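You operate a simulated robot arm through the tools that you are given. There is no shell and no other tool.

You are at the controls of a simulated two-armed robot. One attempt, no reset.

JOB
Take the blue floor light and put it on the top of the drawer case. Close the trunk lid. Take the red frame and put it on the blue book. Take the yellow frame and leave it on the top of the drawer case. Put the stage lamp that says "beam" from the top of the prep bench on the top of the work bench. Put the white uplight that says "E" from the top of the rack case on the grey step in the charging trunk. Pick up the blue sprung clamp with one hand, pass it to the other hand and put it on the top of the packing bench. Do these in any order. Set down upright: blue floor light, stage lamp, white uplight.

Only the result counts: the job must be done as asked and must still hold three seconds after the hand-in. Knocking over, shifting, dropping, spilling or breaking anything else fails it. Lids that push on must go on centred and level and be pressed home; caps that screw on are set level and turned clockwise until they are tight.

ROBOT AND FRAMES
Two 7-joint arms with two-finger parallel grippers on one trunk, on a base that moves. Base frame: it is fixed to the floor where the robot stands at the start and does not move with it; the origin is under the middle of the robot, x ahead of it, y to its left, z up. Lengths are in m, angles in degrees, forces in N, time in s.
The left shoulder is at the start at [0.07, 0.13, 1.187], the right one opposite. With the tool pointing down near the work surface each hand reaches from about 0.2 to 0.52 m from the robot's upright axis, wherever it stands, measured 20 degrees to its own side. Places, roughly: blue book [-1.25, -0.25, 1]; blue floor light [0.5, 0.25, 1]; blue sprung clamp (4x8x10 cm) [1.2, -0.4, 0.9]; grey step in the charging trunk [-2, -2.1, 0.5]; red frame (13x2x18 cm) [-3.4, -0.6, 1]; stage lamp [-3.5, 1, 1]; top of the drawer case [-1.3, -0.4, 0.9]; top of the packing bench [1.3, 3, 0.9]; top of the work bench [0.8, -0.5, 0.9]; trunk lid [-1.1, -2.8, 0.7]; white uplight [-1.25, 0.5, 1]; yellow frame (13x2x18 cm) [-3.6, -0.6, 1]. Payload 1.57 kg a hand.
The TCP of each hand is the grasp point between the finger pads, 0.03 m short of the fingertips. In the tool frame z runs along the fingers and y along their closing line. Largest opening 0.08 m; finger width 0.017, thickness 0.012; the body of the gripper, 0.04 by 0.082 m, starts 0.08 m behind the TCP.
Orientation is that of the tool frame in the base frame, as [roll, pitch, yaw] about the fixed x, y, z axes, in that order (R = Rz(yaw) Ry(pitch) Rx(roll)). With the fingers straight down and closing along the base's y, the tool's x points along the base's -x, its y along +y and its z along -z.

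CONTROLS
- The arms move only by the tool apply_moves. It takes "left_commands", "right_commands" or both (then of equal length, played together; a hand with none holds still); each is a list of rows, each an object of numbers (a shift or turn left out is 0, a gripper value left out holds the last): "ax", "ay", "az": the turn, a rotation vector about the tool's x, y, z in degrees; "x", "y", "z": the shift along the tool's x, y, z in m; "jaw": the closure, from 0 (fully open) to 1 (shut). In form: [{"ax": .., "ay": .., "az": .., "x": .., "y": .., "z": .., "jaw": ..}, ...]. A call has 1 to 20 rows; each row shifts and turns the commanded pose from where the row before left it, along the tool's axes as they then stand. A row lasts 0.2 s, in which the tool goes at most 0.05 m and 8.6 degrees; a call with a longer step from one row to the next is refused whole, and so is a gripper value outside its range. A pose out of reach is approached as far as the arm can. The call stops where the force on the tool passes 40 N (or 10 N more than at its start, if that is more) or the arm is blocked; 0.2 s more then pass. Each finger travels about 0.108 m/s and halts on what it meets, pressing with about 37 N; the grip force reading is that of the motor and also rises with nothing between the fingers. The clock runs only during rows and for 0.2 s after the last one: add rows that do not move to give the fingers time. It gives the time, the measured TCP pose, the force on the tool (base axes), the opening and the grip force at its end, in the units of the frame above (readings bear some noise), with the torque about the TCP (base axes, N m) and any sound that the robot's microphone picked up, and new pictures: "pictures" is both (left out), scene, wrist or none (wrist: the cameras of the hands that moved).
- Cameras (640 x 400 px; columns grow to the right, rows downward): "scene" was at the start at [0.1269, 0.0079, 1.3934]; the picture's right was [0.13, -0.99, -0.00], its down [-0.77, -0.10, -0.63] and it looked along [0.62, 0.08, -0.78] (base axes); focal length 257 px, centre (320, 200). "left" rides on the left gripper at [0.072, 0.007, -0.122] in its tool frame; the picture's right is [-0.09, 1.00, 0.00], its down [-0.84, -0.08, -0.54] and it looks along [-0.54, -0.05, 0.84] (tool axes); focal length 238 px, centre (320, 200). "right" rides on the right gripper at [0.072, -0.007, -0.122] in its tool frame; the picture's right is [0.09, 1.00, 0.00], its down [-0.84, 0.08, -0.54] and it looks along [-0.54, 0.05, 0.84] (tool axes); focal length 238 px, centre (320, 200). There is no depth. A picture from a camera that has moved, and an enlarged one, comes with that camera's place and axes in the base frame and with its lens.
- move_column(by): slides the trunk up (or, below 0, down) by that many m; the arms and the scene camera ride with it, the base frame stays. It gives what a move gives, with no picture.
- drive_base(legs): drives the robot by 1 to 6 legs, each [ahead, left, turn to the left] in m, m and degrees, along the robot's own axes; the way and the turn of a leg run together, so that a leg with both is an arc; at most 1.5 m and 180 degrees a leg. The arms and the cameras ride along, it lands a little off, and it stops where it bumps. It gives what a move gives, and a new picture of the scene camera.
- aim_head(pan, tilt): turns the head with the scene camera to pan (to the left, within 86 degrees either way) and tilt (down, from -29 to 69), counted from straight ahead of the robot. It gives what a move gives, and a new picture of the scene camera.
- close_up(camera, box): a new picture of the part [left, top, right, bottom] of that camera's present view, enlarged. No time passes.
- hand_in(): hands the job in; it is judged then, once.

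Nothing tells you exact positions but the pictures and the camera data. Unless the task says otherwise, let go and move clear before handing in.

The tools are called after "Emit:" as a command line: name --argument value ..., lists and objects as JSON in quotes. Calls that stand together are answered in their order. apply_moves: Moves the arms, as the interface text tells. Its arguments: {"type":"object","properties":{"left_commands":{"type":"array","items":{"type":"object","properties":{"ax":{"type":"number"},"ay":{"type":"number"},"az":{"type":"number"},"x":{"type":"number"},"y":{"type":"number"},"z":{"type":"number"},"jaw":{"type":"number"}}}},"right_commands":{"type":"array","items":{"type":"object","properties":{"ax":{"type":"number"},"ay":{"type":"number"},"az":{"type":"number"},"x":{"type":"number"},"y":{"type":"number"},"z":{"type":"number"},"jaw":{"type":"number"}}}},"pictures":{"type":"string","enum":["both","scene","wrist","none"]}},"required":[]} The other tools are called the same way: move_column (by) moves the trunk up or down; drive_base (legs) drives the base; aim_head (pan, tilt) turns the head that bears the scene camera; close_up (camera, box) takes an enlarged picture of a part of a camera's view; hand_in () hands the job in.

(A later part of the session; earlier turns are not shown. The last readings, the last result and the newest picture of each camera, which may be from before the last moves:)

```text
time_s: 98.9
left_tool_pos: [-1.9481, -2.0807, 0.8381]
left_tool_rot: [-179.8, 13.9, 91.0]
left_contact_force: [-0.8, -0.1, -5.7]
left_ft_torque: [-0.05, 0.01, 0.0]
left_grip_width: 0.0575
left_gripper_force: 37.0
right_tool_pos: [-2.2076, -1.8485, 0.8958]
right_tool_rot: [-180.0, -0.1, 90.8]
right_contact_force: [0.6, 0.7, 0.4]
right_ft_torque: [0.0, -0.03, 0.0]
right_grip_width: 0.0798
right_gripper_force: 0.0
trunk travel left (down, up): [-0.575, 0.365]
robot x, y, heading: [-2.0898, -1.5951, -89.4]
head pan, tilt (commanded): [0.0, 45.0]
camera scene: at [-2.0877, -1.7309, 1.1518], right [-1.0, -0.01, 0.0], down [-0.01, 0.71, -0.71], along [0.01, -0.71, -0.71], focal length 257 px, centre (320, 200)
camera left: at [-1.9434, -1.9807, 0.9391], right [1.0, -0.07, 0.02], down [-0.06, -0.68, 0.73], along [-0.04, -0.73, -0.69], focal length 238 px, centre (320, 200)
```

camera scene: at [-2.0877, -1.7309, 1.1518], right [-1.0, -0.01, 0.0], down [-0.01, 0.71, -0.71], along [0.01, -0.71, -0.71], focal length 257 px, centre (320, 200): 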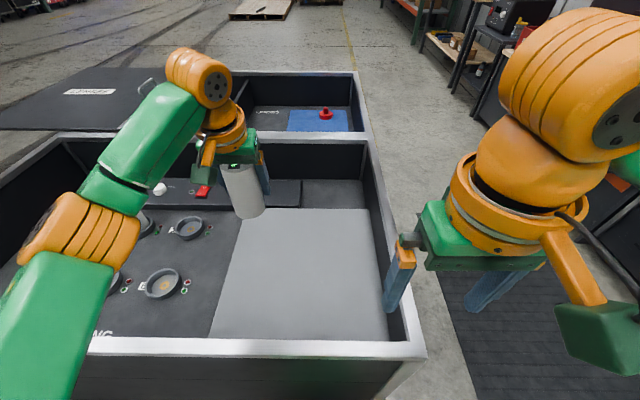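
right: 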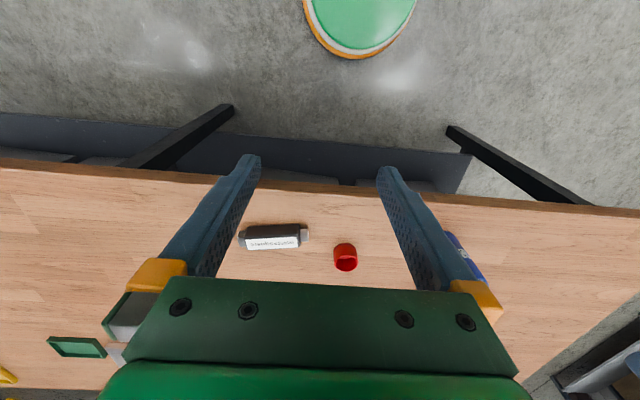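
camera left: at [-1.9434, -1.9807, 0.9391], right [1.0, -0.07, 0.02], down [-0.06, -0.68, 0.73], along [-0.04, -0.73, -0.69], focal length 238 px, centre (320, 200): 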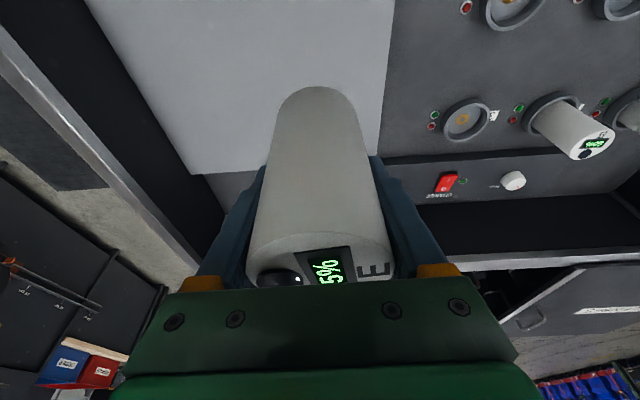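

Over the step. Lowering in measured steps.

Emit:
apply_moves --left_commands '[{"x": 0.0012, "z": 0.005}, {"x": 0.0029, "z": 0.0116}, {"x": 0.0044, "z": 0.0175}, {"x": 0.0048, "z": 0.0194}, {"x": 0.0048, "z": 0.0194}, {"x": 0.0048, "z": 0.0194}, {"x": 0.0048, "z": 0.0194}, {"x": 0.0048, "z": 0.0194}, {"x": 0.0048, "z": 0.0194}, {"x": 0.0036, "z": 0.0146}, {"x": 0.0024, "z": 0.0097}, {}]'

```text
time_s: 101.5
left_tool_pos: [-1.9492, -2.0795, 0.6593]
left_tool_rot: [-179.9, 14.0, 91.0]
left_contact_force: [0.8, -0.1, -6.0]
left_ft_torque: [-0.06, 0.02, -0.01]
left_grip_width: 0.0574
left_gripper_force: 37.0
right_tool_pos: [-2.2086, -1.8488, 0.8961]
right_tool_rot: [-179.9, 0.0, 90.8]
right_contact_force: [0.1, -0.8, 0.3]
right_ft_torque: [-0.02, -0.01, 0.04]
right_grip_width: 0.0797
right_gripper_force: 0.1
trunk travel left (down, up): [-0.575, 0.365]
robot x, y, heading: [-2.0922, -1.6003, -89.2]
head pan, tilt (commanded): [0.0, 45.0]
camera scene: at [-2.0878, -1.731, 1.1518], right [-1.0, -0.01, 0.0], down [-0.01, 0.71, -0.71], along [0.01, -0.71, -0.71], focal length 257 px, centre (320, 200)
camera left: at [-1.943, -1.9797, 0.7601], right [1.0, -0.07, 0.02], down [-0.06, -0.68, 0.73], along [-0.04, -0.73, -0.69], focal length 238 px, centre (320, 200)
```

scene: 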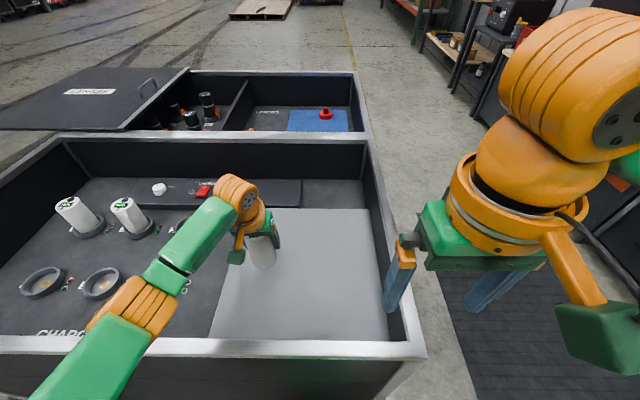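
left: 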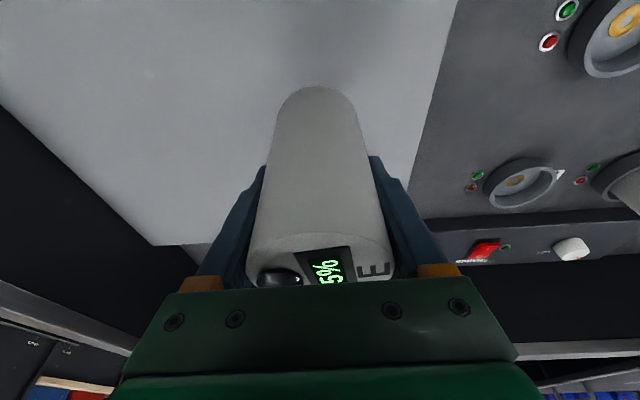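

Continuing down slowly until it touches.

Emit:
apply_moves --left_commands '[{"x": 0.0024, "z": 0.0097}, {"x": 0.0019, "z": 0.0078}, {"x": 0.0015, "z": 0.0058}, {"x": 0.001, "z": 0.0039}, {"x": 0.001, "z": 0.0039}, {"x": 0.001, "z": 0.0039}, {"x": 0.001, "z": 0.0039}, {"x": 0.001, "z": 0.0039}, {"x": 0.001, "z": 0.0039}, {}]' --pictures "wrist"

```text
time_s: 103.7
left_tool_pos: [-1.9495, -2.0808, 0.6102]
left_tool_rot: [-179.9, 13.9, 90.9]
left_contact_force: [1.1, -0.5, -4.9]
left_ft_torque: [-0.08, -0.02, -0.01]
left_grip_width: 0.0572
left_gripper_force: 36.7
right_tool_pos: [-2.2081, -1.8487, 0.8947]
right_tool_rot: [180.0, -0.1, 90.8]
right_contact_force: [1.0, -0.3, 0.1]
right_ft_torque: [-0.01, 0.02, -0.01]
right_grip_width: 0.0802
right_gripper_force: 0.1
trunk travel left (down, up): [-0.575, 0.365]
robot x, y, heading: [-2.0937, -1.5967, -89.2]
head pan, tilt (commanded): [0.0, 45.0]
camera left: at [-1.9436, -1.9801, 0.7113], right [1.0, -0.07, 0.02], down [-0.06, -0.68, 0.73], along [-0.04, -0.73, -0.69], focal length 238 px, centre (320, 200)
```

left: 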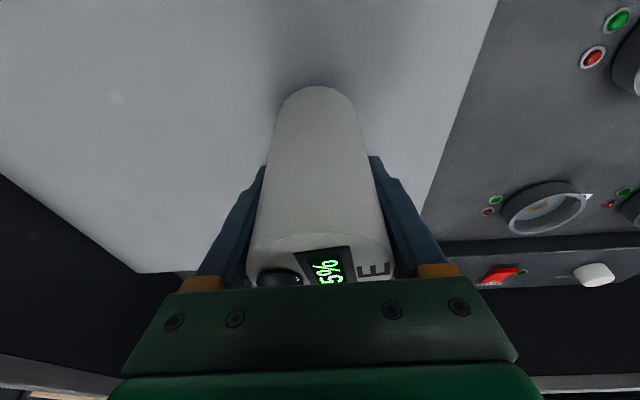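

Emit:
apply_moves --left_commands '[{"x": 0.001, "z": 0.0039}, {"x": 0.001, "z": 0.0039}, {"x": 0.001, "z": 0.0039}, {"x": 0.001, "z": 0.0039}, {}]' --pictures "none"

Emit:
apply_moves --left_commands '[{"x": 0.00075, "z": 0.003}, {"x": 0.00075, "z": 0.003}, {}]' --pictures "wrist"

```text
time_s: 104.9
left_tool_pos: [-1.9487, -2.0784, 0.5947]
left_tool_rot: [-180.0, 13.9, 91.1]
left_contact_force: [-0.1, 0.2, -5.8]
left_ft_torque: [-0.06, 0.01, 0.02]
left_grip_width: 0.0572
left_gripper_force: 36.7
right_tool_pos: [-2.2073, -1.8502, 0.8951]
right_tool_rot: [180.0, -0.1, 91.0]
right_contact_force: [0.8, -0.5, 0.4]
right_ft_torque: [0.0, 0.01, -0.03]
right_grip_width: 0.0797
right_gripper_force: 0.1
trunk travel left (down, up): [-0.575, 0.365]
robot x, y, heading: [-2.0944, -1.596, -89.2]
head pan, tilt (commanded): [0.0, 45.0]
```

```text
time_s: 105.7
left_tool_pos: [-1.9499, -2.0796, 0.5926]
left_tool_rot: [-179.9, 14.4, 91.0]
left_contact_force: [8.9, -9.4, 24.9]
left_ft_torque: [0.59, -0.41, -0.48]
left_grip_width: 0.0578
left_gripper_force: 36.7
right_tool_pos: [-2.2073, -1.8448, 0.8965]
right_tool_rot: [180.0, 0.2, 90.9]
right_contact_force: [-0.2, 0.7, -0.1]
right_ft_torque: [0.0, -0.01, 0.0]
right_grip_width: 0.0798
right_gripper_force: 0.0
trunk travel left (down, up): [-0.575, 0.365]
robot x, y, heading: [-2.0931, -1.5952, -89.1]
head pan, tilt (commanded): [0.0, 45.0]
camera left: at [-1.9438, -1.9779, 0.692], right [1.0, -0.07, 0.02], down [-0.06, -0.68, 0.73], along [-0.04, -0.73, -0.68], focal length 238 px, centre (320, 200)
```

left: 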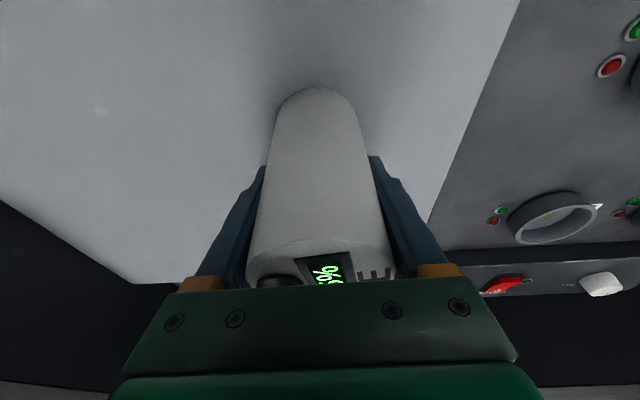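

Contact made. Easing up slightly to unload before releasing.

Emit:
apply_moves --left_commands '[{"x": -0.0006, "z": -0.0024}, {}]' --pictures "none"

```text
time_s: 106.3
left_tool_pos: [-1.9492, -2.0773, 0.591]
left_tool_rot: [-179.9, 14.1, 91.1]
left_contact_force: [8.4, -5.3, 12.0]
left_ft_torque: [-0.23, -0.08, -0.04]
left_grip_width: 0.0575
left_gripper_force: 36.8
right_tool_pos: [-2.2074, -1.8475, 0.8978]
right_tool_rot: [180.0, 0.2, 90.9]
right_contact_force: [0.6, 0.0, 0.0]
right_ft_torque: [-0.02, -0.01, 0.0]
right_grip_width: 0.0801
right_gripper_force: 0.0
trunk travel left (down, up): [-0.575, 0.365]
robot x, y, heading: [-2.0938, -1.5994, -88.9]
head pan, tilt (commanded): [0.0, 45.0]
```

Emit:
apply_moves --left_commands '[{"x": -0.0002, "z": -0.001}, {"jaw": 0.5}, {"jaw": 0}, {"jaw": 0}, {}, {}]'

```text
time_s: 107.7
left_tool_pos: [-1.9494, -2.0772, 0.5929]
left_tool_rot: [-180.0, 13.9, 90.9]
left_contact_force: [-0.2, -0.7, -0.5]
left_ft_torque: [-0.01, 0.01, 0.01]
left_grip_width: 0.0798
left_gripper_force: 0.0
right_tool_pos: [-2.2085, -1.8465, 0.8971]
right_tool_rot: [179.9, 0.1, 90.9]
right_contact_force: [0.2, -0.2, -0.9]
right_ft_torque: [0.02, 0.03, -0.01]
right_grip_width: 0.0797
right_gripper_force: 0.0
trunk travel left (down, up): [-0.575, 0.365]
robot x, y, heading: [-2.0903, -1.5981, -89.0]
head pan, tilt (commanded): [0.0, 45.0]
camera scene: at [-2.0882, -1.7298, 1.152], right [-1.0, -0.01, 0.0], down [-0.01, 0.71, -0.71], along [0.01, -0.71, -0.71], focal length 257 px, centre (320, 200)
camera left: at [-1.9447, -1.9789, 0.6933], right [1.0, -0.07, 0.02], down [-0.06, -0.68, 0.73], along [-0.04, -0.73, -0.69], focal length 238 px, centre (320, 200)
```

scene: 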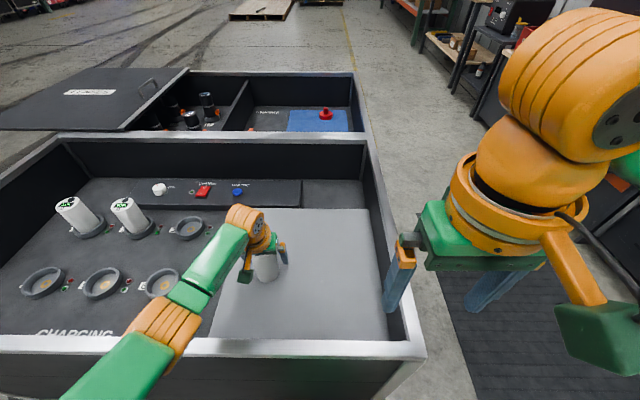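
left: 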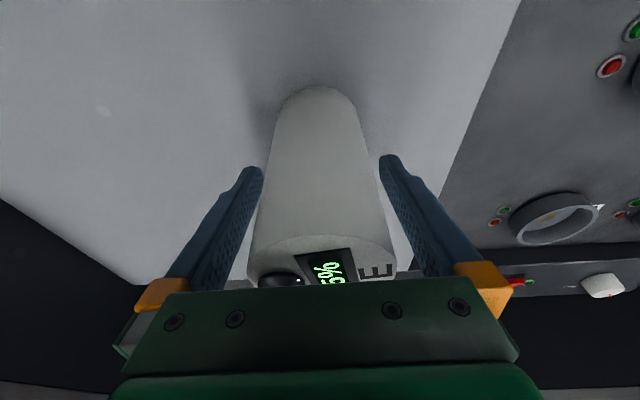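

E stands on the step. Withdrawing vertically.

Emit:
apply_moves --left_commands '[{"x": -0.0036, "z": -0.0146}, {"x": -0.0072, "z": -0.029}, {"x": -0.0097, "z": -0.0388}, {"x": -0.0097, "z": -0.0388}, {"x": -0.0097, "z": -0.0388}, {"x": -0.0097, "z": -0.0388}, {"x": -0.0024, "z": -0.0097}, {"ay": 7}, {"ay": 7, "x": 0.02}, {"x": 0.04}, {"x": 0.04}, {"x": 0.04}, {}]'

```text
time_s: 110.5
left_tool_pos: [-1.9504, -1.9377, 0.8056]
left_tool_rot: [-179.9, -0.1, 91.0]
left_contact_force: [-0.3, -0.2, 0.4]
left_ft_torque: [0.03, 0.01, 0.0]
left_grip_width: 0.0799
left_gripper_force: 0.1
right_tool_pos: [-2.2085, -1.8474, 0.8972]
right_tool_rot: [-179.9, 0.0, 91.0]
right_contact_force: [0.3, -0.1, 0.6]
right_ft_torque: [0.01, 0.02, 0.0]
right_grip_width: 0.0798
right_gripper_force: 0.0
trunk travel left (down, up): [-0.575, 0.365]
robot x, y, heading: [-2.0924, -1.5983, -89.1]
head pan, tilt (commanded): [0.0, 45.0]
camera scene: at [-2.0883, -1.7302, 1.1519], right [-1.0, -0.01, 0.0], down [-0.01, 0.71, -0.71], along [0.01, -0.71, -0.71], focal length 257 px, centre (320, 200)
camera left: at [-1.9461, -1.8657, 0.9278], right [1.0, -0.07, 0.0], down [-0.06, -0.84, 0.54], along [-0.04, -0.54, -0.84], focal length 238 px, centre (320, 200)
```

scene: 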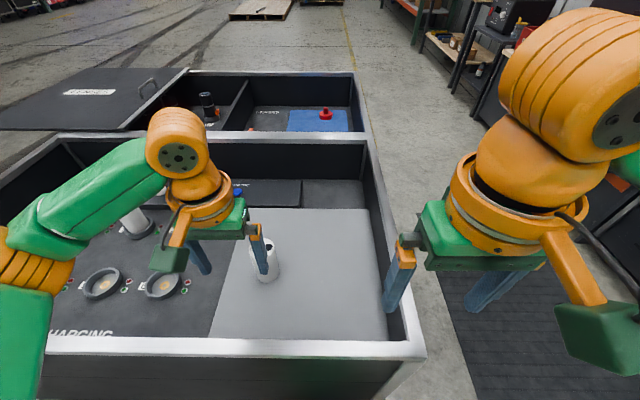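
left: 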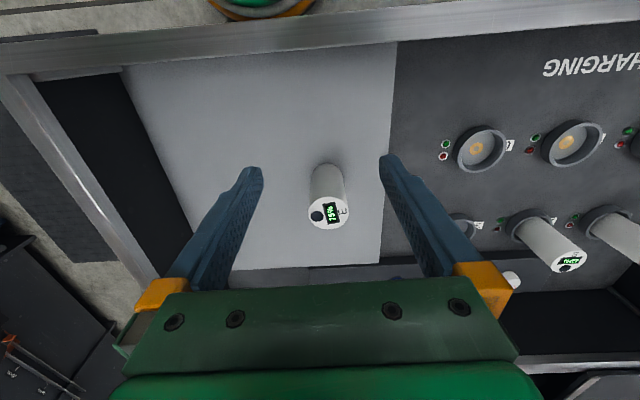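

E stands upright on the step. Now I look more closely at the open "LENSES" lid.

Emit:
close_up --camera "scene" --box '[0, 50, 240, 200]'

Emit:
close_up --camera "scene" --box '[130, 50, 380, 200]'

```text
2.67 times, centred on (120, 125) of scene
camera zoom: at [-2.0883, -1.7302, 1.1519], right [-1.0, -0.01, 0.0], down [-0.01, 0.71, -0.71], along [0.01, -0.71, -0.71], focal length 686 px, centre (853, 400)
```

zoom: 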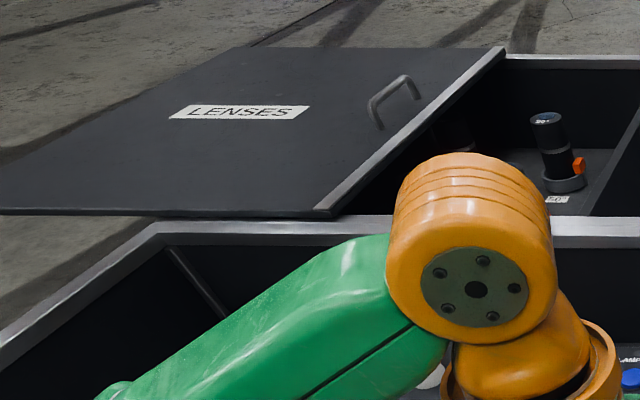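

```text
2.56 times, centred on (255, 125) of scene
camera zoom: at [-2.0883, -1.7302, 1.1519], right [-1.0, -0.01, 0.0], down [-0.01, 0.71, -0.71], along [0.01, -0.71, -0.71], focal length 658 px, centre (486, 392)
```

zoom: 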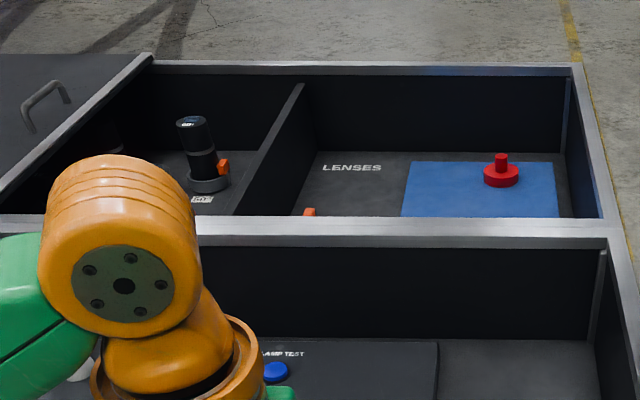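

It's a sliding lid (metal leading strip plus U‑handle) currently pulled out toward +x: x −0.875…−1.40, y −2.55…−3.17, z≈0.68. I'll go round to its +x side and push its trailing edge in.

Emit:
drive_base --legs '[[-0.25, 0, 0], [0, 1.0, 0], [0, 0.68, 0]]'

Emit:
aim_head --pan -20 --tilt 30

```text
time_s: 120.5
left_tool_pos: [-0.2843, -1.6765, 0.8051]
left_tool_rot: [-180.0, -0.2, 90.2]
left_contact_force: [-1.0, -1.3, 0.9]
left_ft_torque: [0.02, 0.0, -0.01]
left_grip_width: 0.0799
left_gripper_force: 0.0
right_tool_pos: [-0.5399, -1.5838, 0.8957]
right_tool_rot: [-179.9, 0.0, 90.2]
right_contact_force: [0.3, -0.6, -0.2]
right_ft_torque: [-0.02, -0.02, -0.04]
right_grip_width: 0.0796
right_gripper_force: 0.1
trunk travel left (down, up): [-0.575, 0.365]
robot x, y, heading: [-0.4222, -1.3333, -89.9]
head pan, tilt (commanded): [0.0, 45.0]
camera scene: at [-0.4185, -1.4667, 1.152], right [-1.0, 0.0, 0.0], down [0.0, 0.71, -0.71], along [0.0, -0.71, -0.71], focal length 257 px, centre (320, 200)
```

scene: 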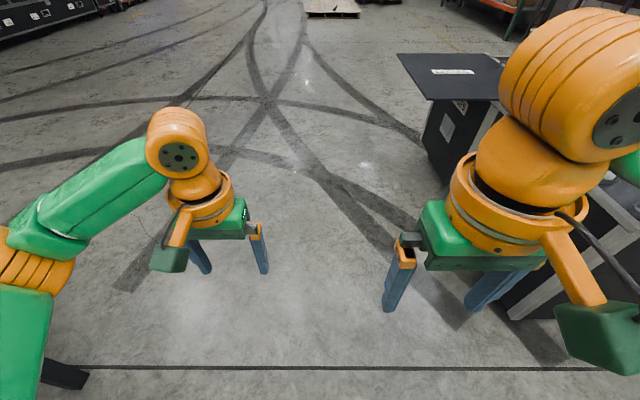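

```text
time_s: 121.3
left_tool_pos: [-0.2853, -1.6775, 0.806]
left_tool_rot: [-179.9, -0.1, 90.4]
left_contact_force: [0.7, 0.3, 0.2]
left_ft_torque: [-0.02, 0.01, -0.02]
left_grip_width: 0.0801
left_gripper_force: 0.0
right_tool_pos: [-0.5394, -1.5834, 0.895]
right_tool_rot: [179.9, 0.0, 90.3]
right_contact_force: [-0.1, 0.6, -0.2]
right_ft_torque: [0.01, 0.01, 0.0]
right_grip_width: 0.0801
right_gripper_force: 0.0
trunk travel left (down, up): [-0.575, 0.365]
robot x, y, heading: [-0.4171, -1.3332, -89.7]
head pan, tilt (commanded): [-20.0, 30.0]
camera scene: at [-0.4493, -1.4705, 1.1745], right [-0.94, 0.34, 0.0], down [0.17, 0.47, -0.87], along [-0.29, -0.81, -0.5], focal length 257 px, centre (320, 200)
```

scene: 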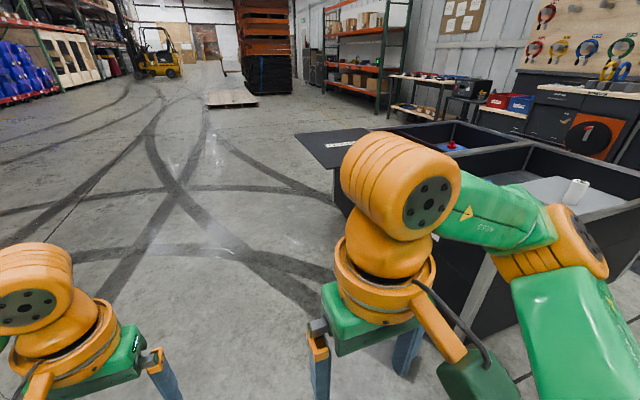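

Path is clear. Driving down past the lid on its +x side and turning to face it.

Emit:
drive_base --legs '[[0.7, 0.1, 0], [0.75, 0, 0], [0, 0, -90.3]]'

Emit:
aim_head --pan 0 --tilt 40

```text
time_s: 132.6
left_tool_pos: [-0.6782, -2.8988, 0.8057]
left_tool_rot: [-179.9, 0.0, -1.3]
left_contact_force: [0.3, -0.2, 0.3]
left_ft_torque: [0.02, 0.01, -0.01]
left_grip_width: 0.08
left_gripper_force: 0.0
right_tool_pos: [-0.578, -2.6461, 0.8959]
right_tool_rot: [-179.9, 0.0, -1.4]
right_contact_force: [0.4, 0.1, 0.6]
right_ft_torque: [0.03, 0.02, 0.01]
right_grip_width: 0.08
right_gripper_force: 0.0
trunk travel left (down, up): [-0.575, 0.365]
robot x, y, heading: [-0.3292, -2.7736, 178.4]
head pan, tilt (commanded): [-20.0, 30.0]
camera scene: at [-0.4638, -2.7404, 1.1746], right [0.37, 0.93, 0.0], down [0.47, -0.18, -0.87], along [-0.81, 0.32, -0.5], focal length 257 px, centre (320, 200)
```

scene: 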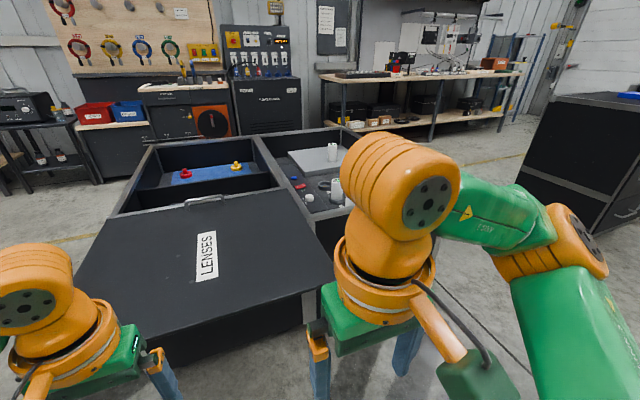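

```text
time_s: 133.4
left_tool_pos: [-0.6783, -2.8993, 0.807]
left_tool_rot: [-179.9, -0.1, -1.2]
left_contact_force: [-0.5, 0.3, 0.4]
left_ft_torque: [0.0, 0.04, -0.04]
left_grip_width: 0.0798
left_gripper_force: 0.0
right_tool_pos: [-0.5777, -2.646, 0.8968]
right_tool_rot: [-179.9, 0.0, -1.5]
right_contact_force: [-0.3, -0.3, -0.1]
right_ft_torque: [0.0, -0.01, -0.01]
right_grip_width: 0.08
right_gripper_force: 0.0
trunk travel left (down, up): [-0.575, 0.365]
robot x, y, heading: [-0.3312, -2.7722, 178.7]
head pan, tilt (commanded): [0.0, 40.0]
camera scene: at [-0.4646, -2.7712, 1.1593], right [0.03, 1.0, 0.0], down [0.64, -0.02, -0.77], along [-0.77, 0.02, -0.64], focal length 257 px, centre (320, 200)
```

scene: 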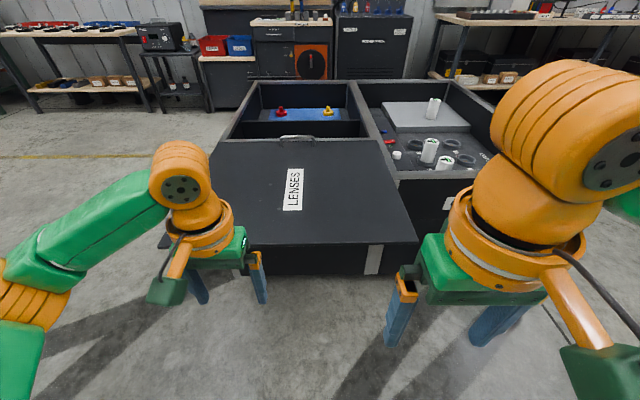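

Let me zoom on the lid's trailing edge to gauge its thickness and what's beneath it.

Emit:
close_up --camera "scene" --box '[140, 220, 440, 300]'

Emit:
close_up --camera "scene" --box '[200, 70, 420, 200]'

Emit:
close_up --camera "left" --box '[0, 0, 640, 400]'

```text
2.13 times, centred on (290, 260) of scene
camera zoom: at [-0.4646, -2.7712, 1.1593], right [0.03, 1.0, 0.0], down [0.64, -0.02, -0.77], along [-0.77, 0.02, -0.64], focal length 548 px, centre (384, 72)
```

zoom: 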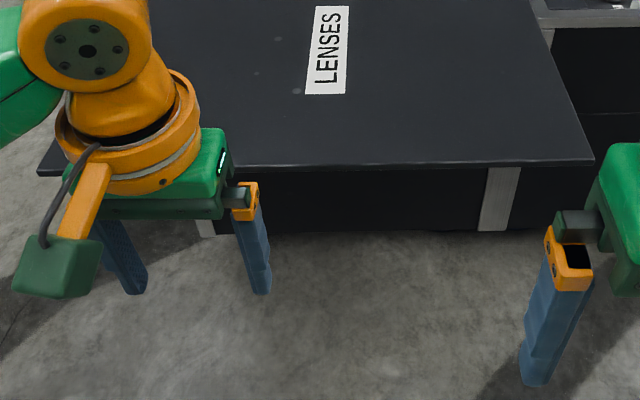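

```text
2.91 times, centred on (310, 135) of scene
camera zoom: at [-0.4646, -2.7712, 1.1593], right [0.03, 1.0, 0.0], down [0.64, -0.02, -0.77], along [-0.77, 0.02, -0.64], focal length 748 px, centre (349, 389)
```

zoom: 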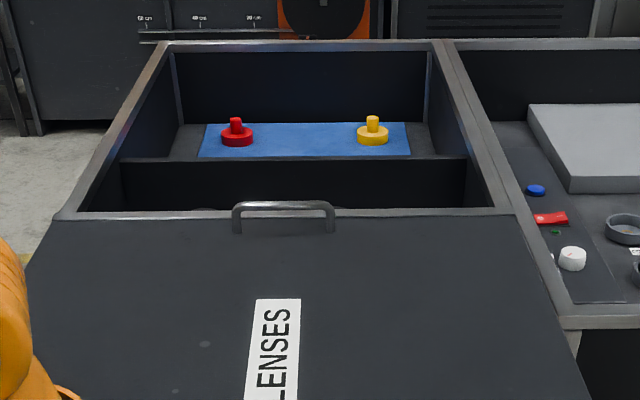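

```text
1.00 times, centred on (320, 200) of left (not enlarged: the box is as wide or as high as the picture)
camera zoom: at [-0.6064, -2.9066, 0.9279], right [-0.11, -0.99, 0.0], down [-0.84, 0.1, 0.54], along [-0.54, 0.06, -0.84], focal length 238 px, centre (320, 200)
```

zoom: 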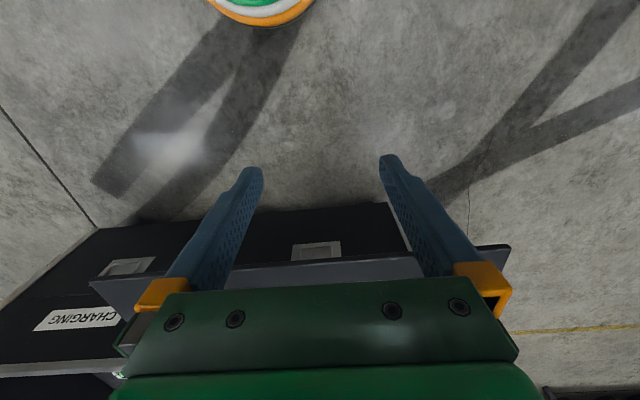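

The lid is thin and sits on the rim. I'll retract and close the left hand, drive a bit closer, and set the fingertips just behind the trailing edge at its centre.

Emit:
apply_moves --left_commands '[{"x": 0.04, "y": -0.025, "jaw": 1}, {"x": 0.04, "y": -0.025, "jaw": 1}, {"x": 0.02, "y": -0.02, "jaw": 1}, {}]' --pictures "none"

Emit:
drive_base --legs '[[0.2, 0, 1.4]]'

Emit:
apply_moves --left_commands '[{"z": 0.04}, {"z": 0.04}, {"z": 0.03}, {}]'

```text
time_s: 134.4
left_tool_pos: [-0.5749, -2.8317, 0.804]
left_tool_rot: [-179.9, -0.2, -1.3]
left_contact_force: [1.1, 0.3, 0.5]
left_ft_torque: [0.01, 0.06, -0.01]
left_grip_width: 0.0
left_gripper_force: 21.7
right_tool_pos: [-0.577, -2.6469, 0.896]
right_tool_rot: [-180.0, 0.0, -1.3]
right_contact_force: [0.3, 1.2, -0.1]
right_ft_torque: [-0.03, 0.04, 0.02]
right_grip_width: 0.0802
right_gripper_force: 0.1
trunk travel left (down, up): [-0.575, 0.365]
robot x, y, heading: [-0.3261, -2.7758, 178.6]
head pan, tilt (commanded): [0.0, 40.0]
```

```text
time_s: 136.0
left_tool_pos: [-0.7752, -2.8341, 0.805]
left_tool_rot: [-179.9, 0.1, 0.2]
left_contact_force: [0.0, 0.0, 1.0]
left_ft_torque: [-0.01, 0.01, 0.01]
left_grip_width: 0.0
left_gripper_force: 21.4
right_tool_pos: [-0.7789, -2.6501, 0.8955]
right_tool_rot: [-180.0, 0.0, 0.1]
right_contact_force: [-0.5, 0.8, 0.4]
right_ft_torque: [-0.01, -0.03, -0.03]
right_grip_width: 0.0797
right_gripper_force: 0.1
trunk travel left (down, up): [-0.575, 0.365]
robot x, y, heading: [-0.5323, -2.7679, -179.7]
head pan, tilt (commanded): [0.0, 40.0]
camera scene: at [-0.6634, -2.7725, 1.1593], right [0.0, 1.0, 0.0], down [0.64, 0.0, -0.77], along [-0.77, 0.0, -0.64], focal length 257 px, centre (320, 200)
```

scene: 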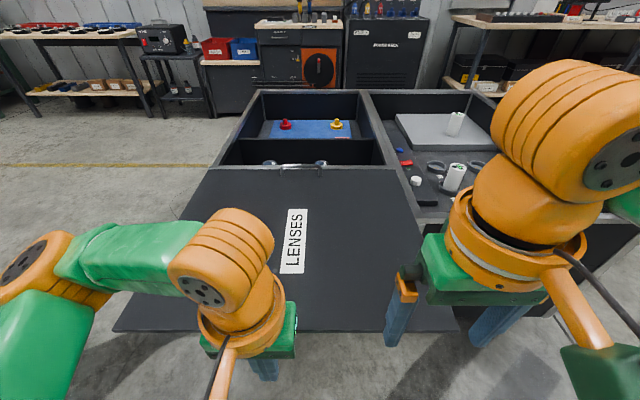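

```text
time_s: 137.0
left_tool_pos: [-0.7742, -2.8362, 0.6939]
left_tool_rot: [-179.8, 0.0, 0.2]
left_contact_force: [-0.3, -0.3, -0.2]
left_ft_torque: [-0.01, -0.02, 0.05]
left_grip_width: 0.0
left_gripper_force: 21.6
right_tool_pos: [-0.7795, -2.6504, 0.8962]
right_tool_rot: [180.0, 0.0, 0.0]
right_contact_force: [0.1, -0.2, 0.1]
right_ft_torque: [-0.02, -0.02, 0.01]
right_grip_width: 0.08
right_gripper_force: 0.1
trunk travel left (down, up): [-0.575, 0.365]
robot x, y, heading: [-0.5303, -2.7707, -180.1]
head pan, tilt (commanded): [0.0, 40.0]
camera scene: at [-0.6635, -2.7724, 1.1593], right [0.0, 1.0, 0.0], down [0.64, 0.0, -0.77], along [-0.77, 0.0, -0.64], focal length 257 px, centre (320, 200)
camera left: at [-0.7021, -2.8414, 0.8165], right [-0.09, -1.0, 0.0], down [-0.84, 0.07, 0.54], along [-0.54, 0.05, -0.84], focal length 238 px, centre (320, 200)
```

scene: 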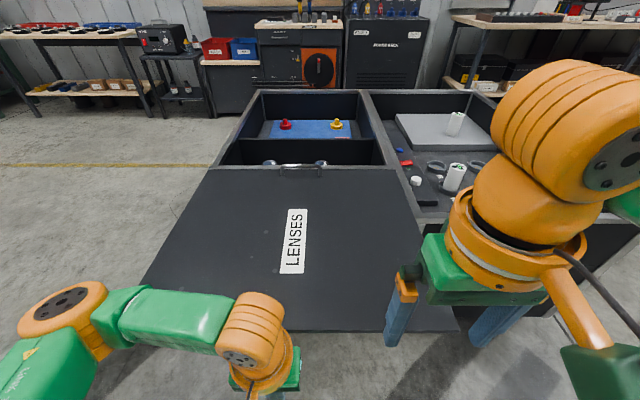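
left: 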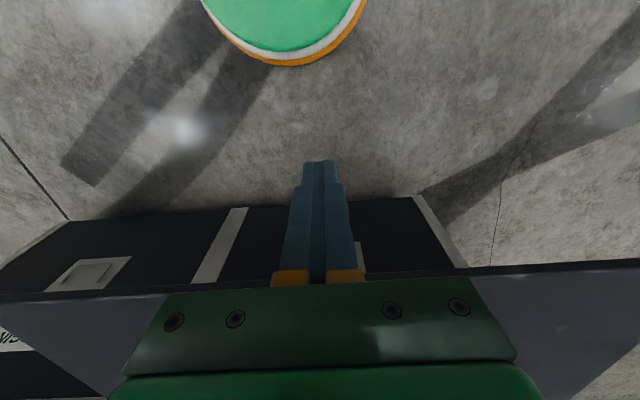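

Fingertips are just behind the lid edge at the right height. Pushing it in.

Emit:
apply_moves --left_commands '[{"x": -0.03}, {"x": -0.03}, {"x": -0.02}, {"x": -0.015}, {"x": -0.015}, {"x": -0.015}, {"x": -0.015}, {"x": -0.015}, {"x": -0.015}, {"x": -0.015}, {"x": -0.015}, {"x": -0.015}, {"x": -0.015}, {}]'

```text
time_s: 140.0
left_tool_pos: [-1.0034, -2.8348, 0.6957]
left_tool_rot: [-179.9, 0.0, 0.1]
left_contact_force: [2.2, -0.5, -0.2]
left_ft_torque: [0.03, -0.08, -0.03]
left_grip_width: 0.0
left_gripper_force: 21.4
right_tool_pos: [-0.7792, -2.651, 0.8971]
right_tool_rot: [-180.0, 0.0, 0.1]
right_contact_force: [0.0, 0.2, -0.3]
right_ft_torque: [0.02, -0.03, 0.0]
right_grip_width: 0.0801
right_gripper_force: 0.1
trunk travel left (down, up): [-0.575, 0.365]
robot x, y, heading: [-0.531, -2.7714, -179.9]
head pan, tilt (commanded): [0.0, 40.0]
camera scene: at [-0.6633, -2.7725, 1.1593], right [0.0, 1.0, 0.0], down [0.64, 0.0, -0.77], along [-0.77, 0.0, -0.64], focal length 257 px, centre (320, 200)
camera left: at [-0.9312, -2.841, 0.8165], right [-0.09, -1.0, 0.0], down [-0.84, 0.07, 0.54], along [-0.54, 0.05, -0.84], focal length 238 px, centre (320, 200)
```

scene: 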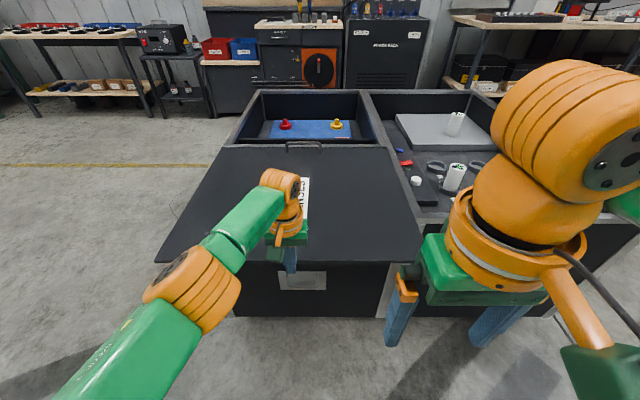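
left: 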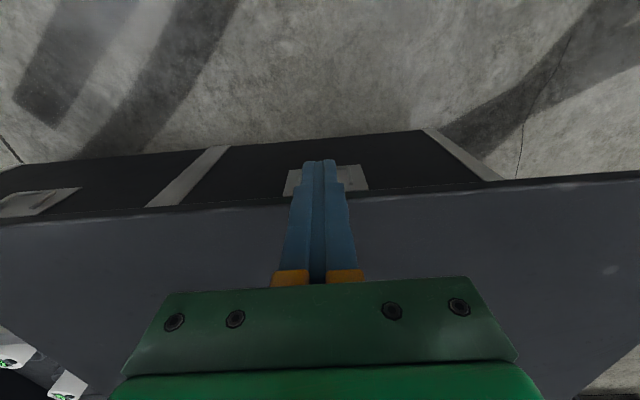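

The lid slides smoothly. I'll back off, drive closer, and push the rest of the way.

Emit:
apply_moves --left_commands '[{"x": 0.04}, {"x": 0.04}, {"x": 0.04}, {"x": 0.04}, {"x": 0.02}, {}]' --pictures "none"

Emit:
drive_base --legs '[[0.15, 0, 0]]'

Emit:
close_up --camera "left" --box '[0, 0, 640, 400]'

```text
time_s: 141.4
left_tool_pos: [-0.8234, -2.8363, 0.6962]
left_tool_rot: [-180.0, -0.1, 0.2]
left_contact_force: [0.4, -0.3, 0.1]
left_ft_torque: [0.01, -0.01, 0.02]
left_grip_width: 0.0001
left_gripper_force: 20.9
right_tool_pos: [-0.7804, -2.6507, 0.8956]
right_tool_rot: [-179.9, 0.0, 0.2]
right_contact_force: [-0.5, -0.4, -0.3]
right_ft_torque: [0.02, -0.01, 0.02]
right_grip_width: 0.0802
right_gripper_force: 0.0
trunk travel left (down, up): [-0.575, 0.365]
robot x, y, heading: [-0.532, -2.7724, -179.9]
head pan, tilt (commanded): [0.0, 40.0]
```

```text
time_s: 142.8
left_tool_pos: [-0.9728, -2.8358, 0.6957]
left_tool_rot: [-179.9, 0.0, 0.4]
left_contact_force: [-0.7, 0.0, 0.6]
left_ft_torque: [0.03, -0.04, -0.04]
left_grip_width: 0.0
left_gripper_force: 20.9
right_tool_pos: [-0.9279, -2.65, 0.8948]
right_tool_rot: [-180.0, 0.0, 0.1]
right_contact_force: [-0.4, 0.3, 0.7]
right_ft_torque: [0.01, -0.01, 0.0]
right_grip_width: 0.0803
right_gripper_force: 0.0
trunk travel left (down, up): [-0.575, 0.365]
robot x, y, heading: [-0.6766, -2.7703, -179.9]
head pan, tilt (commanded): [0.0, 40.0]
camera scene: at [-0.8127, -2.7728, 1.1593], right [0.0, 1.0, 0.0], down [0.64, 0.0, -0.77], along [-0.77, 0.0, -0.64], focal length 257 px, centre (320, 200)
```

scene: 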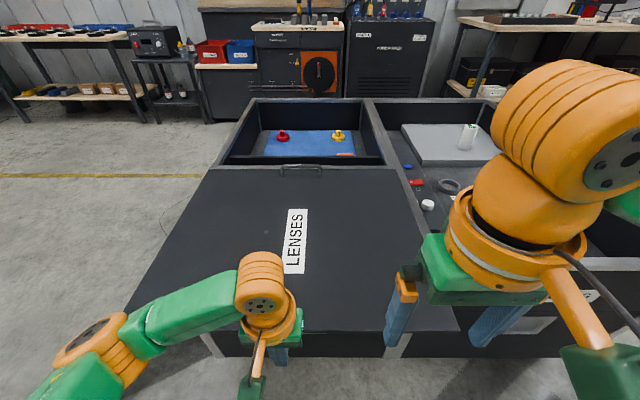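

```text
1.00 times, centred on (320, 200) of left (not enlarged: the box is as wide or as high as the picture)
camera zoom: at [-0.9005, -2.8419, 0.8174], right [-0.09, -1.0, 0.0], down [-0.84, 0.07, 0.54], along [-0.54, 0.05, -0.84], focal length 238 px, centre (320, 200)
```

zoom: 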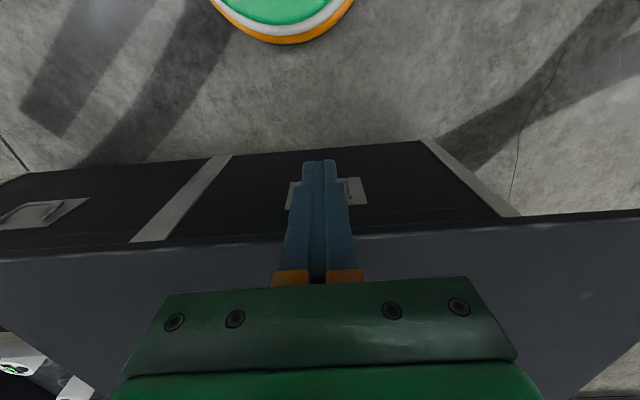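

Emit:
apply_moves --left_commands '[{"x": -0.02}, {"x": -0.015}, {"x": -0.015}, {"x": -0.015}, {"x": -0.015}, {"x": -0.015}, {"x": -0.015}, {"x": -0.012}, {}, {"x": 0.008}, {"z": -0.008}, {}]'

```text
time_s: 145.4
left_tool_pos: [-1.0859, -2.8366, 0.7038]
left_tool_rot: [-179.9, 0.1, 0.2]
left_contact_force: [0.2, 0.6, -0.1]
left_ft_torque: [-0.02, -0.01, 0.02]
left_grip_width: 0.0
left_gripper_force: 21.5
right_tool_pos: [-0.9282, -2.6499, 0.8965]
right_tool_rot: [180.0, 0.0, 0.1]
right_contact_force: [0.5, 0.8, 0.8]
right_ft_torque: [-0.02, -0.02, -0.02]
right_grip_width: 0.08
right_gripper_force: 0.1
trunk travel left (down, up): [-0.575, 0.365]
robot x, y, heading: [-0.6793, -2.7642, -179.9]
head pan, tilt (commanded): [0.0, 40.0]
camera scene: at [-0.813, -2.7728, 1.1592], right [0.0, 1.0, 0.0], down [0.64, 0.0, -0.77], along [-0.77, 0.0, -0.64], focal length 257 px, centre (320, 200)
camera left: at [-1.0147, -2.8427, 0.826], right [-0.09, -1.0, 0.0], down [-0.84, 0.07, 0.54], along [-0.54, 0.05, -0.84], focal length 238 px, centre (320, 200)
```

scene: 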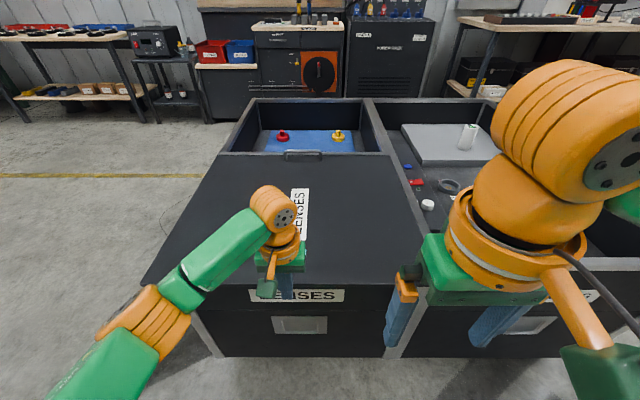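
left: 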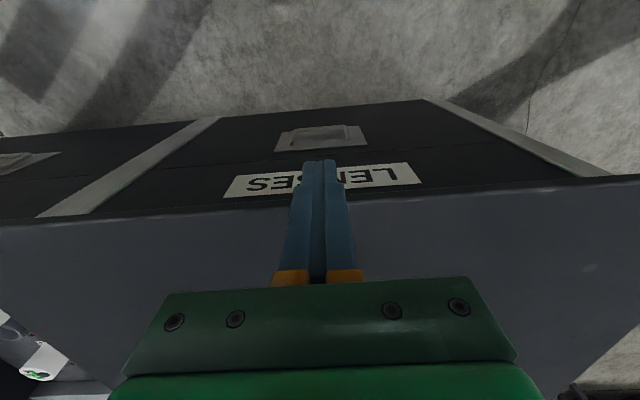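

Continuing the push in smaller steps until it reaches the stop.

Emit:
apply_moves --left_commands '[{"x": -0.015}, {"x": -0.01}, {"x": -0.01}, {"x": -0.01}, {"x": -0.01}, {"x": -0.01}, {}]'

```text
time_s: 147.0
left_tool_pos: [-1.1496, -2.8363, 0.7043]
left_tool_rot: [-180.0, 0.0, 0.2]
left_contact_force: [5.1, 1.3, -2.0]
left_ft_torque: [-0.04, -0.14, 0.0]
left_grip_width: 0.0
left_gripper_force: 21.2
right_tool_pos: [-0.9289, -2.651, 0.8966]
right_tool_rot: [179.9, 0.1, 0.2]
right_contact_force: [0.0, 0.0, -0.5]
right_ft_torque: [-0.01, 0.0, -0.01]
right_grip_width: 0.0803
right_gripper_force: 0.1
trunk travel left (down, up): [-0.575, 0.365]
robot x, y, heading: [-0.6795, -2.7692, -180.0]
head pan, tilt (commanded): [0.0, 40.0]
camera scene: at [-0.8119, -2.7726, 1.1593], right [0.0, 1.0, 0.0], down [0.64, 0.0, -0.77], along [-0.77, 0.0, -0.64], focal length 257 px, centre (320, 200)
camera left: at [-1.0783, -2.8427, 0.8259], right [-0.09, -1.0, 0.0], down [-0.84, 0.07, 0.54], along [-0.54, 0.05, -0.84], focal length 238 px, centre (320, 200)
```

scene: 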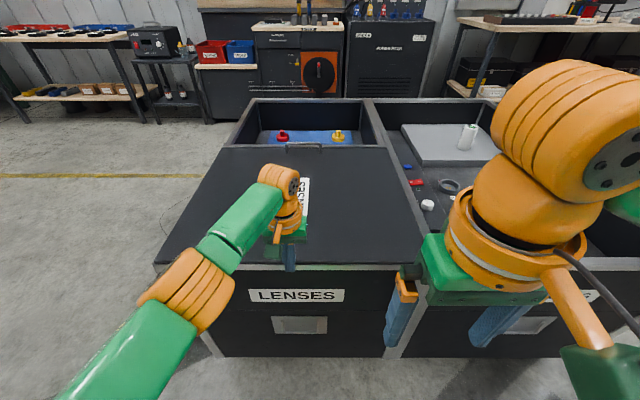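
left: 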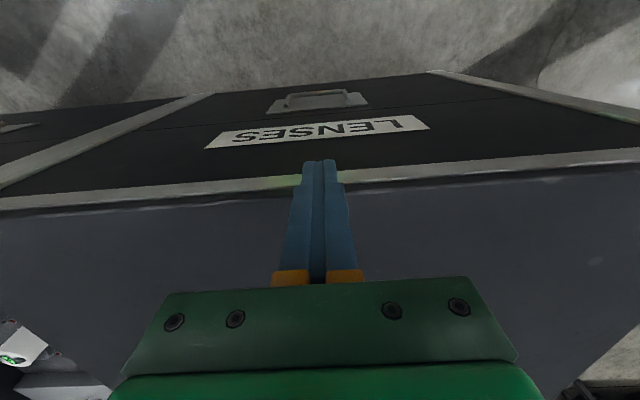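

Emit:
apply_moves --left_commands '[{"x": -0.006}, {"x": -0.006}, {"x": -0.006}, {}]' --pictures "wrist"

Emit:
close_up --camera "scene" --box '[180, 90, 420, 300]'

```text
time_s: 148.1
left_tool_pos: [-1.1508, -2.8381, 0.7041]
left_tool_rot: [-179.8, -0.4, 0.1]
left_contact_force: [8.2, 4.1, 1.5]
left_ft_torque: [0.16, -0.19, -0.07]
left_grip_width: 0.0003
left_gripper_force: 20.9
left hand out of reach, approached as far as the arm can: row 1, 2, 3
right_tool_pos: [-0.9259, -2.651, 0.8967]
right_tool_rot: [180.0, 0.2, 0.1]
right_contact_force: [-0.4, 0.4, -0.4]
right_ft_torque: [0.01, 0.0, 0.04]
right_grip_width: 0.0798
right_gripper_force: 0.0
trunk travel left (down, up): [-0.575, 0.365]
robot x, y, heading: [-0.6764, -2.7697, -179.8]
head pan, tilt (commanded): [0.0, 40.0]
stopped in row 4 (left hand): the force on the tool passed its limit at 41 N (the readings are from after the stop); the commanded pose is now the measured one
camera left: at [-1.0794, -2.8438, 0.8264], right [-0.09, -1.0, 0.0], down [-0.84, 0.07, 0.54], along [-0.53, 0.05, -0.84], focal length 238 px, centre (320, 200)
```

left: 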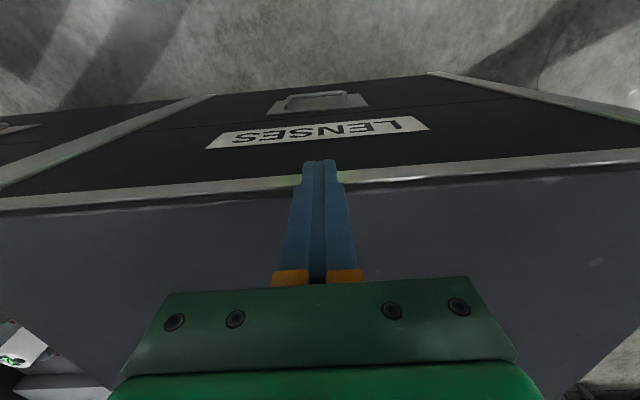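

```text
1.90 times, centred on (300, 195) of scene
camera zoom: at [-0.8097, -2.7723, 1.1601], right [0.0, 1.0, 0.0], down [0.64, 0.0, -0.77], along [-0.77, 0.0, -0.64], focal length 490 px, centre (358, 210)
```

zoom: 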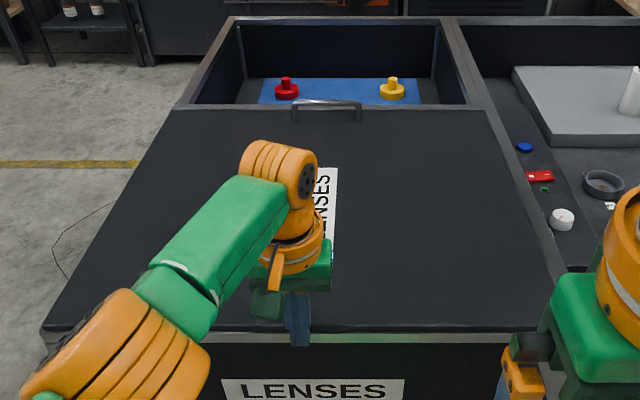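

The push hit firm resistance. I'll check closely whether the lid is at its stop or the fingertips met the rim.

Emit:
close_up --camera "left" --box '[200, 120, 440, 270]'

Emit:
close_up --camera "scene" --box '[220, 130, 400, 170]'

Emit:
close_up --camera "scene" --box '[140, 230, 420, 320]'

```text
2.67 times, centred on (320, 195) of left
camera zoom: at [-1.0794, -2.8438, 0.8264], right [-0.09, -1.0, 0.0], down [-0.84, 0.07, 0.54], along [-0.53, 0.05, -0.84], focal length 636 px, centre (320, 213)
```

zoom: 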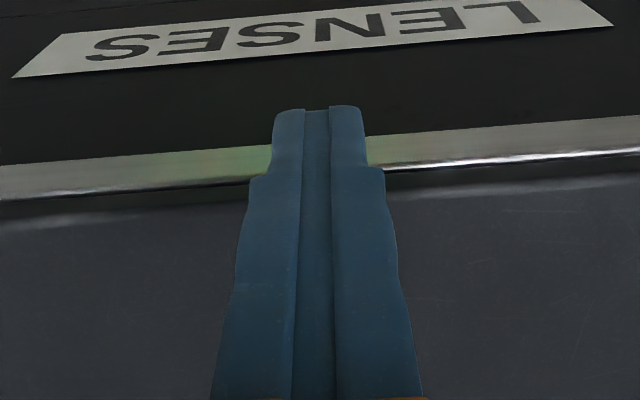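

```text
3.56 times, centred on (310, 150) of scene
camera zoom: at [-0.8097, -2.7723, 1.1601], right [0.0, 1.0, 0.0], down [0.64, 0.0, -0.77], along [-0.77, 0.0, -0.64], focal length 914 px, centre (356, 378)
```

zoom: 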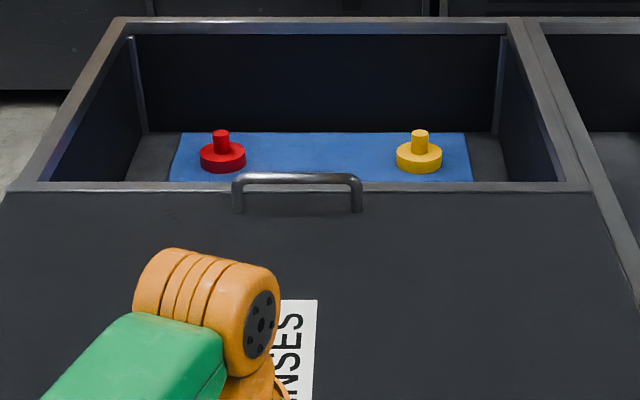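

```text
2.29 times, centred on (280, 275) of scene
camera zoom: at [-0.8097, -2.7723, 1.1601], right [0.0, 1.0, 0.0], down [0.64, 0.0, -0.77], along [-0.77, 0.0, -0.64], focal length 588 px, centre (411, 29)
```

zoom: 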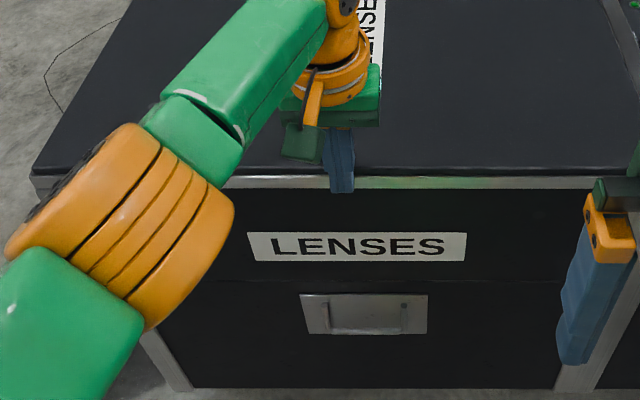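

I'll back off, move the base 4 cm closer, raise the tips ~6 mm above the rim and push again to confirm it's fully closed.

Emit:
apply_moves --left_commands '[{"x": 0.03}, {"x": 0.03, "z": -0.006}, {}]' --pictures "none"

Emit:
drive_base --legs '[[0.045, 0, 0]]'

Emit:
apply_moves --left_commands '[{"x": -0.005}, {"x": -0.004}, {"x": -0.004}, {"x": -0.003}, {"x": -0.003}, {}]' --pictures "wrist"

```text
time_s: 148.9
left_tool_pos: [-1.0928, -2.8397, 0.7084]
left_tool_rot: [-179.9, -0.5, 0.3]
left_contact_force: [-0.1, 0.1, 0.4]
left_ft_torque: [-0.02, -0.02, 0.01]
left_grip_width: 0.0
left_gripper_force: 20.9
right_tool_pos: [-0.9289, -2.6512, 0.8955]
right_tool_rot: [180.0, 0.0, 0.1]
right_contact_force: [0.9, 0.1, -1.1]
right_ft_torque: [-0.03, 0.01, -0.06]
right_grip_width: 0.0801
right_gripper_force: 0.0
trunk travel left (down, up): [-0.575, 0.365]
robot x, y, heading: [-0.6802, -2.7699, -179.9]
head pan, tilt (commanded): [0.0, 40.0]
```

```text
time_s: 149.8
left_tool_pos: [-1.138, -2.839, 0.709]
left_tool_rot: [180.0, -0.4, 0.2]
left_contact_force: [-0.6, 0.6, -0.2]
left_ft_torque: [-0.03, 0.0, 0.0]
left_grip_width: 0.0001
left_gripper_force: 21.3
right_tool_pos: [-0.9726, -2.6506, 0.8968]
right_tool_rot: [-179.9, 0.1, 0.0]
right_contact_force: [0.1, -0.8, 0.2]
right_ft_torque: [-0.02, 0.0, 0.02]
right_grip_width: 0.0798
right_gripper_force: 0.1
trunk travel left (down, up): [-0.575, 0.365]
robot x, y, heading: [-0.7245, -2.7708, -180.3]
head pan, tilt (commanded): [0.0, 40.0]
camera scene: at [-0.8573, -2.7725, 1.1594], right [0.0, 1.0, 0.0], down [0.64, 0.0, -0.77], along [-0.77, 0.0, -0.64], focal length 257 px, centre (320, 200)
```

scene: 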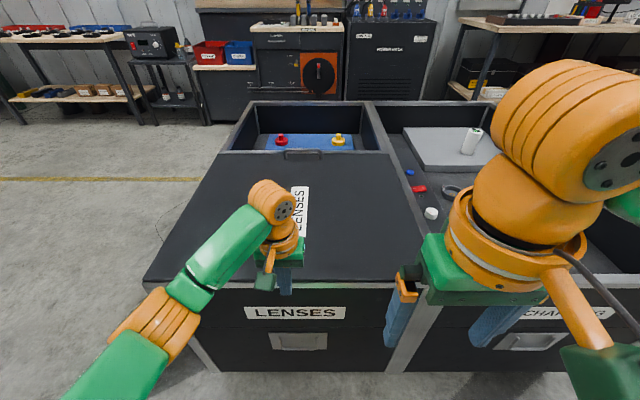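

```text
time_s: 151.0
left_tool_pos: [-1.1513, -2.8387, 0.7082]
left_tool_rot: [179.9, -1.1, -0.1]
left_contact_force: [10.7, -0.6, 0.7]
left_ft_torque: [0.01, -0.31, 0.04]
left_grip_width: 0.0002
left_gripper_force: 21.2
right_tool_pos: [-0.9722, -2.6505, 0.8974]
right_tool_rot: [180.0, 0.2, 0.1]
right_contact_force: [1.3, 0.7, -0.4]
right_ft_torque: [-0.02, 0.01, 0.0]
right_grip_width: 0.0801
right_gripper_force: 0.1
trunk travel left (down, up): [-0.575, 0.365]
robot x, y, heading: [-0.7211, -2.7719, -179.5]
head pan, tilt (commanded): [0.0, 40.0]
stopped in row 6 (left hand): the force on the tool passed its limit at 44 N (the readings are from after the stop); the commanded pose is now the measured one
camera left: at [-1.0814, -2.8452, 0.8315], right [-0.09, -1.0, 0.0], down [-0.85, 0.08, 0.52], along [-0.52, 0.05, -0.85], focal length 238 px, centre (320, 200)
```

left: 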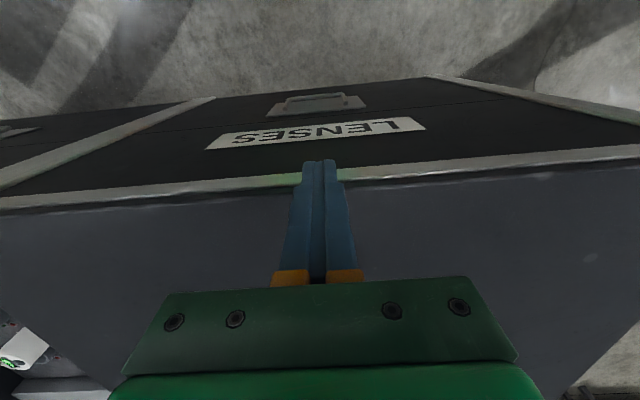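

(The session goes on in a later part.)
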